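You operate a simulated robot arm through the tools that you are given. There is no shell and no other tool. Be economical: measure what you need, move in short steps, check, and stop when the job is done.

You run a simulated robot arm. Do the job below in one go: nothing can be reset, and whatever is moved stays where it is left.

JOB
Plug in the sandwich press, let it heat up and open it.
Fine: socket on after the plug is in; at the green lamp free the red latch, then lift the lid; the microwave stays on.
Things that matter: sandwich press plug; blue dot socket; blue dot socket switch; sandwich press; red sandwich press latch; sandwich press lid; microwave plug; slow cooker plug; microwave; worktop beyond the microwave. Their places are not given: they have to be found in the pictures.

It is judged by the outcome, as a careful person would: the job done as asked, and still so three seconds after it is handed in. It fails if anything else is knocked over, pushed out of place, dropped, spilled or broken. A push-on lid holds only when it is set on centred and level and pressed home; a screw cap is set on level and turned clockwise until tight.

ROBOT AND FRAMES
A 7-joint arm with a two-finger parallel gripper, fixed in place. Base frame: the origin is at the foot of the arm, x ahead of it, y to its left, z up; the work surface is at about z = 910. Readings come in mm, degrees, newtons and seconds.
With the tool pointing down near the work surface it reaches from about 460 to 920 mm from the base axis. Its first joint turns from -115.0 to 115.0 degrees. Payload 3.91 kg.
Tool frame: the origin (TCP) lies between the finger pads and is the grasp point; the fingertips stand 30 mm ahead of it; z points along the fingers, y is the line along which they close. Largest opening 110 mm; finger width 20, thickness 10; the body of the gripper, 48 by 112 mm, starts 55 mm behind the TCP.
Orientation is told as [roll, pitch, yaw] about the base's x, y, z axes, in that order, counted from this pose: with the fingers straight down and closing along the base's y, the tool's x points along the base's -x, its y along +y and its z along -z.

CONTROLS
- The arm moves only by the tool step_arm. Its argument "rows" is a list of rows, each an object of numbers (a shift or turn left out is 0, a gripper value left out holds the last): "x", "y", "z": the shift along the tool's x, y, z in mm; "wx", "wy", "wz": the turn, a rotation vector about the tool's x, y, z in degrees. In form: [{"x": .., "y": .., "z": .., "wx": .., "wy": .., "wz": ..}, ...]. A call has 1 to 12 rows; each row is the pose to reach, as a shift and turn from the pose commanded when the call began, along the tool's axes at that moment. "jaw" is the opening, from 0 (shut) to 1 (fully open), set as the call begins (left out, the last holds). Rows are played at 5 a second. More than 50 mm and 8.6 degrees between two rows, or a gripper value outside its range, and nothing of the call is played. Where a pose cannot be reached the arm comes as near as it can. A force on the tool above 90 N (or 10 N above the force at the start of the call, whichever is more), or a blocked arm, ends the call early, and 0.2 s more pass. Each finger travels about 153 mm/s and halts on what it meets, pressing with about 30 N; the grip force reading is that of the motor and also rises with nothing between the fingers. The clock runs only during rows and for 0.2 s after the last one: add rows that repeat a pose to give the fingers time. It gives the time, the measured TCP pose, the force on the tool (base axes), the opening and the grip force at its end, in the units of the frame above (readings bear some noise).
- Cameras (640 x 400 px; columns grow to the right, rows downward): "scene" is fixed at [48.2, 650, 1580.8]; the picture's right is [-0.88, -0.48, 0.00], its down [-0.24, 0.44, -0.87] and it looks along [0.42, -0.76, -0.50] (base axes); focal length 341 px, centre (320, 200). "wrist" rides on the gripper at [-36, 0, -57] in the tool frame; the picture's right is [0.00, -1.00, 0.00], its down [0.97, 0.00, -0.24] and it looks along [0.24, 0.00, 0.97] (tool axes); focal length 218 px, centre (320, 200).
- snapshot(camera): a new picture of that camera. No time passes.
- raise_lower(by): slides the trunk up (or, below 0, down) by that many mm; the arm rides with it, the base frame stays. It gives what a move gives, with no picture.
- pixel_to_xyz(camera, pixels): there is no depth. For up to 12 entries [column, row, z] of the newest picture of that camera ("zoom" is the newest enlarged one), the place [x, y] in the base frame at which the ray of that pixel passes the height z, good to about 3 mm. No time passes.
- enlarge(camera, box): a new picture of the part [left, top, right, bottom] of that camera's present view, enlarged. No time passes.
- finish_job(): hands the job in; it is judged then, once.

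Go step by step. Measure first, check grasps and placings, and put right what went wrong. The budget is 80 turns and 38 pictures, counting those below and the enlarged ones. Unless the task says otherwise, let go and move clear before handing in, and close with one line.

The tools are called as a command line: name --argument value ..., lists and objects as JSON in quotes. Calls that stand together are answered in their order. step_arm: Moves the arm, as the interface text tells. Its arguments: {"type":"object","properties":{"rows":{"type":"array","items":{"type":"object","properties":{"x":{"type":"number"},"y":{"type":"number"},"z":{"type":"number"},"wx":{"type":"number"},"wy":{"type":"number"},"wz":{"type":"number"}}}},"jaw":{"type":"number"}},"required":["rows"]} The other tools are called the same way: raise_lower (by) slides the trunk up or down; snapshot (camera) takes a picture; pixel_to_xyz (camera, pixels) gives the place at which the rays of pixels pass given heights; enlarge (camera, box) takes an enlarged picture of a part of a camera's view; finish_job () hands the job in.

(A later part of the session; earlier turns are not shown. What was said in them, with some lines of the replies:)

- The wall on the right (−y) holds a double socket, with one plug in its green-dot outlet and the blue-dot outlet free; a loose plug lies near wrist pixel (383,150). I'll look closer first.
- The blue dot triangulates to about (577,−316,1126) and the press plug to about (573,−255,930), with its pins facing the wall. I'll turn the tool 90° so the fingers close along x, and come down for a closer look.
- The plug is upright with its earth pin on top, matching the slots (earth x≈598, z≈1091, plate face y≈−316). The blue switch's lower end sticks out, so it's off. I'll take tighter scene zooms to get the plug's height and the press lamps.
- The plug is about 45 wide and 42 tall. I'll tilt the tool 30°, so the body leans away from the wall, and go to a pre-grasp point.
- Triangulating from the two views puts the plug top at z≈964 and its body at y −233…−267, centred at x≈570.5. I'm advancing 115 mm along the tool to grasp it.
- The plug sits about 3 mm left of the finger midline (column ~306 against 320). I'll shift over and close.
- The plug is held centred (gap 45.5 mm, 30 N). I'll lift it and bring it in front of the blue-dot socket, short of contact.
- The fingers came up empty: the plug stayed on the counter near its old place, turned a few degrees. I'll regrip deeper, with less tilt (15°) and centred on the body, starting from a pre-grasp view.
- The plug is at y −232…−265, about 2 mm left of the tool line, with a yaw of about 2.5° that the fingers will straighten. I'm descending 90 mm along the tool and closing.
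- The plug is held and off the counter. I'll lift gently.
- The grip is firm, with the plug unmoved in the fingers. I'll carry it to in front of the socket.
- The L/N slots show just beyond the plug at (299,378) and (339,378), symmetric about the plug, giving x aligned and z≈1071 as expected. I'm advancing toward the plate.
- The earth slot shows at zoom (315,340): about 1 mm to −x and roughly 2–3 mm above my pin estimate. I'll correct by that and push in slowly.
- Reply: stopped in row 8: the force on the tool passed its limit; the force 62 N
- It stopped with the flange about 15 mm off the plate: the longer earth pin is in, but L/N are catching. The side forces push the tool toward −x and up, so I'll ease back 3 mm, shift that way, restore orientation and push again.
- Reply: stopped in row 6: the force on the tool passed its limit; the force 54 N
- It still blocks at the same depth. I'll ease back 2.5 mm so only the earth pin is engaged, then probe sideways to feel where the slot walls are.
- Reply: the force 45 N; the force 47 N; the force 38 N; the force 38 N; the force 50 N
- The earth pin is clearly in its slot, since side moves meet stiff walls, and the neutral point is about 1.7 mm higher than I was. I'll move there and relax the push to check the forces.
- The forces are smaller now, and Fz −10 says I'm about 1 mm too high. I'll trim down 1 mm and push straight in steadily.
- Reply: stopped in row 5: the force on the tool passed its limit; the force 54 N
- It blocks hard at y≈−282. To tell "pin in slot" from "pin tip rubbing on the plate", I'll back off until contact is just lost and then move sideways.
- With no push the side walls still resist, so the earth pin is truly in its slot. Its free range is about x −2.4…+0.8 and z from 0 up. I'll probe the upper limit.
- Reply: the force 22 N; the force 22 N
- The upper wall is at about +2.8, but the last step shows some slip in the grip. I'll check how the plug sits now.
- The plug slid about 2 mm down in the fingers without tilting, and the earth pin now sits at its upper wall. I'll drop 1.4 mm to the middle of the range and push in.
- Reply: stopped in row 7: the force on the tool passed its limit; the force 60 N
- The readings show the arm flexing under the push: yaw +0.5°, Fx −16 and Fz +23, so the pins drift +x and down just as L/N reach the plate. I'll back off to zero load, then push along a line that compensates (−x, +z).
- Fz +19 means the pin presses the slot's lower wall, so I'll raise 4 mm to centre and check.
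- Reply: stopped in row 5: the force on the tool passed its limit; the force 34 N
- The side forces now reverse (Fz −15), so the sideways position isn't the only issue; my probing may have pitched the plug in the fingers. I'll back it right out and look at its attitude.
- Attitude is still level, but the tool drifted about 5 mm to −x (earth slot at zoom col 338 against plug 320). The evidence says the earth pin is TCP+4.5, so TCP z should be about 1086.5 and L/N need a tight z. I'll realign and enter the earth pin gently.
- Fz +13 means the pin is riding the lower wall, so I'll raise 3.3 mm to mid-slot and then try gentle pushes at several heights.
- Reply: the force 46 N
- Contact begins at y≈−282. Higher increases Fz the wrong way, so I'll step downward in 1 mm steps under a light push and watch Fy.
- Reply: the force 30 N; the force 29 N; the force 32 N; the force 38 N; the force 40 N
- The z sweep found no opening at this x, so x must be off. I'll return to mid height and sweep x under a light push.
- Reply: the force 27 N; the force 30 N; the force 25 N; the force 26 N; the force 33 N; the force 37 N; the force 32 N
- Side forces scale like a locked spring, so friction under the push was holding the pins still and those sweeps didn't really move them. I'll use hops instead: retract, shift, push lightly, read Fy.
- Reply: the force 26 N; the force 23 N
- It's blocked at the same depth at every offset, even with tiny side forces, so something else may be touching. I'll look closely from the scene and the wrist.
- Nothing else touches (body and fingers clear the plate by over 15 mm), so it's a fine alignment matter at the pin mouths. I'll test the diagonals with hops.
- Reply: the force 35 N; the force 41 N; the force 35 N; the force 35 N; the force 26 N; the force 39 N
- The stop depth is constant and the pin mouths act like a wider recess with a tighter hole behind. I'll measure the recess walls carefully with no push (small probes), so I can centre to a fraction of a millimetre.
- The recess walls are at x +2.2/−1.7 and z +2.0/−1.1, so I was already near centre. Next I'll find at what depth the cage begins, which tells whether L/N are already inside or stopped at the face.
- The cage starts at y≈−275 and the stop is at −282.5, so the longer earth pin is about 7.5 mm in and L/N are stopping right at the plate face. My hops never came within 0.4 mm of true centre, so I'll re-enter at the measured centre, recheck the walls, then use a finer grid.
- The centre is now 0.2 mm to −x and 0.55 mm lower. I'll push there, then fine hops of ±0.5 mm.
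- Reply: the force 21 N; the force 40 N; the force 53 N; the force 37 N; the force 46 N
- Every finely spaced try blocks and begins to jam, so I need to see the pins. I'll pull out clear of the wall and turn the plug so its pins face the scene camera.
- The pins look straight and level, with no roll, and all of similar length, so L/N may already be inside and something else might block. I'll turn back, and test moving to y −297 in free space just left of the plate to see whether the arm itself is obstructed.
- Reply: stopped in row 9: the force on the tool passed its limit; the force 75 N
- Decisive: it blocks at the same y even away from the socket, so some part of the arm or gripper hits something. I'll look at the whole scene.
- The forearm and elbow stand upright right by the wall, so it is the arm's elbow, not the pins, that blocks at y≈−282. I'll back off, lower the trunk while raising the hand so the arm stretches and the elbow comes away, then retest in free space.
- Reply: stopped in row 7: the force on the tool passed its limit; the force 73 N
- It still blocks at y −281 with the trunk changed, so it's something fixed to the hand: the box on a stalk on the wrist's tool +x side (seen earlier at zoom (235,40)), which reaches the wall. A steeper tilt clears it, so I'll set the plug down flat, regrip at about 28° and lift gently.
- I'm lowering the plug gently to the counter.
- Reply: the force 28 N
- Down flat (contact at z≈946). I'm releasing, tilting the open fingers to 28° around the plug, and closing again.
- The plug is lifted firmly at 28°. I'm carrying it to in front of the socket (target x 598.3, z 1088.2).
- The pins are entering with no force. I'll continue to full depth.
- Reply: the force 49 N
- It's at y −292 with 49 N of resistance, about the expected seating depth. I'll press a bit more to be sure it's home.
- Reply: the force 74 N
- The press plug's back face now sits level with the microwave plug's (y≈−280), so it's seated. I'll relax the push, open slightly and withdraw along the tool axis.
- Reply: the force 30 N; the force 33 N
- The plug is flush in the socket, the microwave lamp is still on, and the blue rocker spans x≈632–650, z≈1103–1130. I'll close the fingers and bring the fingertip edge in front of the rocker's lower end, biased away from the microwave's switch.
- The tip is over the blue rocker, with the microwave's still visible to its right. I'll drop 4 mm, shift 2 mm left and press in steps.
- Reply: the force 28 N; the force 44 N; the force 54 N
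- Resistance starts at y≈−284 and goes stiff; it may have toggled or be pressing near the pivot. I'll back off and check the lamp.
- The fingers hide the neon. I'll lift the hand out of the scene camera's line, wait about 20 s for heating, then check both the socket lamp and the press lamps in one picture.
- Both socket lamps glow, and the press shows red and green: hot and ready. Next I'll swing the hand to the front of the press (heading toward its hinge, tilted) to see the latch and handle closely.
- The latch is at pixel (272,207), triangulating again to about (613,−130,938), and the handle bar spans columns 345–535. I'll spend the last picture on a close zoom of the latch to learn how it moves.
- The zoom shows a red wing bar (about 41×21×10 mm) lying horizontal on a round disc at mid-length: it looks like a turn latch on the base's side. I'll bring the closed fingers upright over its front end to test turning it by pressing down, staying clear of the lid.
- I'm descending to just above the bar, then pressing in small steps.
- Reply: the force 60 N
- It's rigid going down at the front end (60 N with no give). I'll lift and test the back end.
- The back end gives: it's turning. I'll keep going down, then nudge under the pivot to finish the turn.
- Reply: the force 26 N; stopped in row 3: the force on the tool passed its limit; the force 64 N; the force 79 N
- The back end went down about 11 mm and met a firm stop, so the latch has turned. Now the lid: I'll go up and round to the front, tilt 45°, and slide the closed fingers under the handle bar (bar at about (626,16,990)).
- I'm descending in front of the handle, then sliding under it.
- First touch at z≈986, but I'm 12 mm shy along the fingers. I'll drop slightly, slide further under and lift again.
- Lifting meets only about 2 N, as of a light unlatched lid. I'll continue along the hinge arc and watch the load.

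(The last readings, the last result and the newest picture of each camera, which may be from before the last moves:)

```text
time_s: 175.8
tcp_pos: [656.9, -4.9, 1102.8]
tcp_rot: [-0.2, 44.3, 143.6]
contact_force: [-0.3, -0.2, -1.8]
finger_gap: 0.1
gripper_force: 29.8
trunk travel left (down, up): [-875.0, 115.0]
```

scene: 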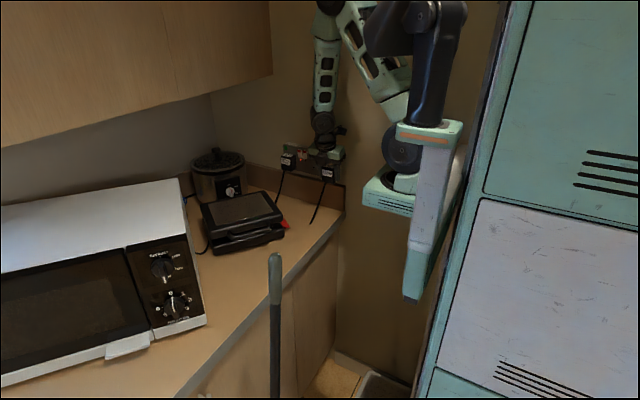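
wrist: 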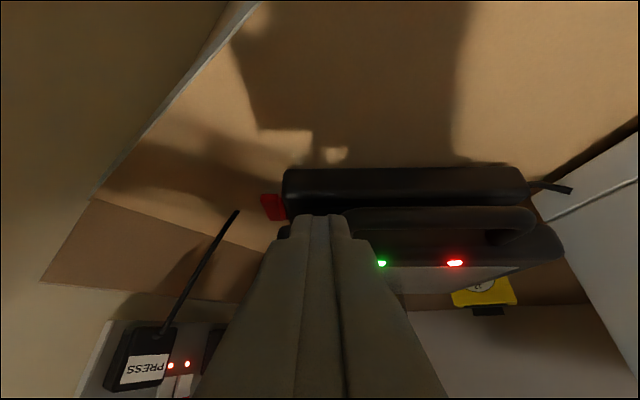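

The load remains light. I'll continue the arc toward vertical, letting the fingers come upright.

step_arm --rows '[{"x": 26.7, "z": -0.8, "wy": -5}, {"x": 58.4, "z": 1.1, "wy": -13}, {"x": 87.5, "z": 7.7, "wy": -21}, {"x": 113.4, "z": 15.5, "wy": -29}, {"x": 113.4, "z": 15.5, "wy": -29}]'

step_arm --rows '[{"x": 0}, {"x": 0}, {"x": 0}]'

```text
time_s: 177.0
tcp_pos: [734.4, -60.9, 1169.9]
tcp_rot: [-0.2, 15.2, 143.6]
contact_force: [-0.1, 0.4, 0.0]
finger_gap: 0.0
gripper_force: 30.0
trunk travel left (down, up): [-875.0, 115.0]
```

```text
time_s: 177.8
tcp_pos: [733.3, -58.9, 1170.2]
tcp_rot: [-0.2, 15.3, 143.6]
contact_force: [-1.5, 0.2, -1.0]
finger_gap: 0.1
gripper_force: 30.1
trunk travel left (down, up): [-875.0, 115.0]
```

The forces can't tell if the lid came along. To check, I'll lower the fingers over the press: a closed lid's top is at about z 1007, while an open one leaves free space to about 960.

step_arm --rows '[{"x": -11, "z": 40}, {"x": -21, "z": 77}, {"x": -31, "z": 115}, {"x": -31, "z": 115}]'

step_arm --rows '[{"x": -1.3, "z": 5}, {"x": -2.6, "z": 10}, {"x": -3.9, "z": 15}, {"x": -3.9, "z": 15}]'

step_arm --rows '[{"x": -1.3, "z": 5}, {"x": -2.6, "z": 10}, {"x": -3.9, "z": 15}, {"x": -3.9, "z": 15}]'

```text
time_s: 178.7
tcp_pos: [737.7, -61.2, 1066.9]
tcp_rot: [-1.2, 16.7, 143.2]
contact_force: [-27.0, -8.7, 59.7]
finger_gap: 0.2
gripper_force: 30.6
trunk travel left (down, up): [-875.0, 115.0]
stopped in row 4: the force on the tool passed its limit (the readings are from after the stop); the commanded pose is now the measured one
```

```text
time_s: 179.0
tcp_pos: [741.7, -61.5, 1067.4]
tcp_rot: [-1.6, 17.2, 143.1]
contact_force: [-24.4, -11.3, 48.1]
finger_gap: 0.0
gripper_force: 30.3
trunk travel left (down, up): [-875.0, 115.0]
stopped in row 1: the force on the tool passed its limit (the readings are from after the stop); the commanded pose is now the measured one
```

```text
time_s: 179.4
tcp_pos: [745.7, -62.4, 1067.5]
tcp_rot: [-1.9, 17.5, 142.6]
contact_force: [-22.8, -10.8, 45.8]
finger_gap: 0.0
gripper_force: 29.6
trunk travel left (down, up): [-875.0, 115.0]
stopped in row 2: the force on the tool passed its limit (the readings are from after the stop); the commanded pose is now the measured one
```

Contact came at TCP z 1067, well above a closed lid's 1007 height and on the hand's upper parts, which fits the wrist box landing on the raised lid's top edge (z≈1165). So the lid did come up. I'll go back up and push it on past vertical.

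step_arm --rows '[{"x": -5, "z": -12, "wy": -2}, {"x": 0, "z": -35, "wy": -2}, {"x": 11, "z": -68, "wy": -2}, {"x": 23, "z": -100, "wy": -2}, {"x": 23, "z": -100, "wy": -2}]'

step_arm --rows '[{"x": 7.7, "z": 2.1}, {"x": 15.4, "z": 4.3}, {"x": 23, "z": 6.4}, {"x": 29, "z": 8}, {"x": 29, "z": 8}]'

step_arm --rows '[{"x": 7.7, "z": 2.1}, {"x": 15.4, "z": 4.3}, {"x": 23, "z": 6.4}, {"x": 29, "z": 8}, {"x": 29, "z": 8}]'

```text
time_s: 180.7
tcp_pos: [737.2, -58.2, 1164.7]
tcp_rot: [-1.6, 15.1, 143.0]
contact_force: [0.5, -0.5, 0.8]
finger_gap: 0.1
gripper_force: 29.8
trunk travel left (down, up): [-875.0, 115.0]
```

```text
time_s: 181.8
tcp_pos: [764.0, -74.8, 1164.2]
tcp_rot: [-1.5, 15.1, 143.1]
contact_force: [-0.2, -0.2, -0.9]
finger_gap: 0.0
gripper_force: 29.8
trunk travel left (down, up): [-875.0, 115.0]
```

```text
time_s: 183.1
tcp_pos: [788.6, -93.6, 1164.6]
tcp_rot: [-1.5, 15.3, 143.2]
contact_force: [-0.5, -0.6, 0.2]
finger_gap: 0.1
gripper_force: 30.0
trunk travel left (down, up): [-875.0, 115.0]
```

There's no contact even above the hinge line, so the lid should be right back. I'll verify with a clean probe over the front half of the press: a closed lid would stop the fingertip at about 1007.

step_arm --rows '[{"x": -36, "z": -10}, {"x": -72, "z": -20}, {"x": -108, "z": -30}, {"x": -144.6, "z": -40}, {"x": -144.6, "z": -40}]'

step_arm --rows '[{"x": -10.5, "z": 38.6}, {"x": -21, "z": 77}, {"x": -30, "z": 111}, {"x": -30, "z": 111}]'

step_arm --rows '[{"x": -1.3, "z": 4.8}, {"x": -2.6, "z": 9.6}, {"x": -3.9, "z": 14.5}, {"x": -3.9, "z": 14.5}]'

step_arm --rows '[{"x": -1.3, "z": 4.8}, {"x": -2.6, "z": 9.6}, {"x": -3.9, "z": 14.5}, {"x": -3.9, "z": 14.5}]'

```text
time_s: 184.2
tcp_pos: [667.2, -5.4, 1166.5]
tcp_rot: [-1.5, 15.2, 143.1]
contact_force: [-1.3, 0.1, -0.1]
finger_gap: 0.0
gripper_force: 30.2
trunk travel left (down, up): [-875.0, 115.0]
```

```text
time_s: 185.2
tcp_pos: [669.6, -0.6, 1051.6]
tcp_rot: [-1.6, 15.2, 143.1]
contact_force: [-0.1, -0.6, 0.6]
finger_gap: 0.4
gripper_force: 30.2
trunk travel left (down, up): [-875.0, 115.0]
```

```text
time_s: 186.2
tcp_pos: [668.3, -1.7, 1035.5]
tcp_rot: [-1.6, 15.2, 143.0]
contact_force: [-0.2, 0.9, 0.1]
finger_gap: 0.0
gripper_force: 29.8
trunk travel left (down, up): [-875.0, 115.0]
```

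```text
time_s: 187.2
tcp_pos: [668.9, -0.9, 1020.8]
tcp_rot: [-1.6, 15.2, 143.0]
contact_force: [-0.7, 0.5, 0.0]
finger_gap: 0.0
gripper_force: 29.8
trunk travel left (down, up): [-875.0, 115.0]
```

The tip is at z≈989 with no contact, inside where the closed lid would be. One more confirmation: slide 40 mm rearward at this height.

step_arm --rows '[{"x": 9.6, "z": 2.7}, {"x": 19.3, "z": 5.3}, {"x": 29, "z": 8}, {"x": 38.6, "z": 10.7}, {"x": 38.6, "z": 10.7}]'

```text
time_s: 188.4
tcp_pos: [700.8, -25.3, 1018.6]
tcp_rot: [-1.6, 15.2, 143.1]
contact_force: [-0.2, -0.7, 0.6]
finger_gap: 0.0
gripper_force: 29.8
trunk travel left (down, up): [-875.0, 115.0]
```

The space is free, so the lid is open and staying up by itself. I'll withdraw forward and up, clear of everything.

step_arm --rows '[{"x": -30, "z": -8}, {"x": -60, "z": -16}, {"x": -90, "z": -32}, {"x": -85, "z": -75}, {"x": -75, "z": -120}, {"x": -65, "z": -165}, {"x": -55, "z": -205}, {"x": -55, "z": -205}]'

```text
time_s: 190.2
tcp_pos: [608.7, 34.3, 1201.4]
tcp_rot: [-1.6, 15.2, 143.2]
contact_force: [-0.5, -0.9, -0.1]
finger_gap: 0.0
gripper_force: 29.8
trunk travel left (down, up): [-875.0, 115.0]
```

The hand is clear and touching nothing, so I'm handing the job in.

finish_job

```text
The job is handed in.
```

I plugged the sandwich press into the blue dot socket, switched it on, waited for the green lamp, turned the red latch and lifted the lid; the microwave's socket lamp was still lit in the last picture that showed it. I had no pictures left to see the latch turn or the lid open: the latch gave and met a stop, the lid came up with almost no load, and the fingers then moved freely where the closed lid would be.
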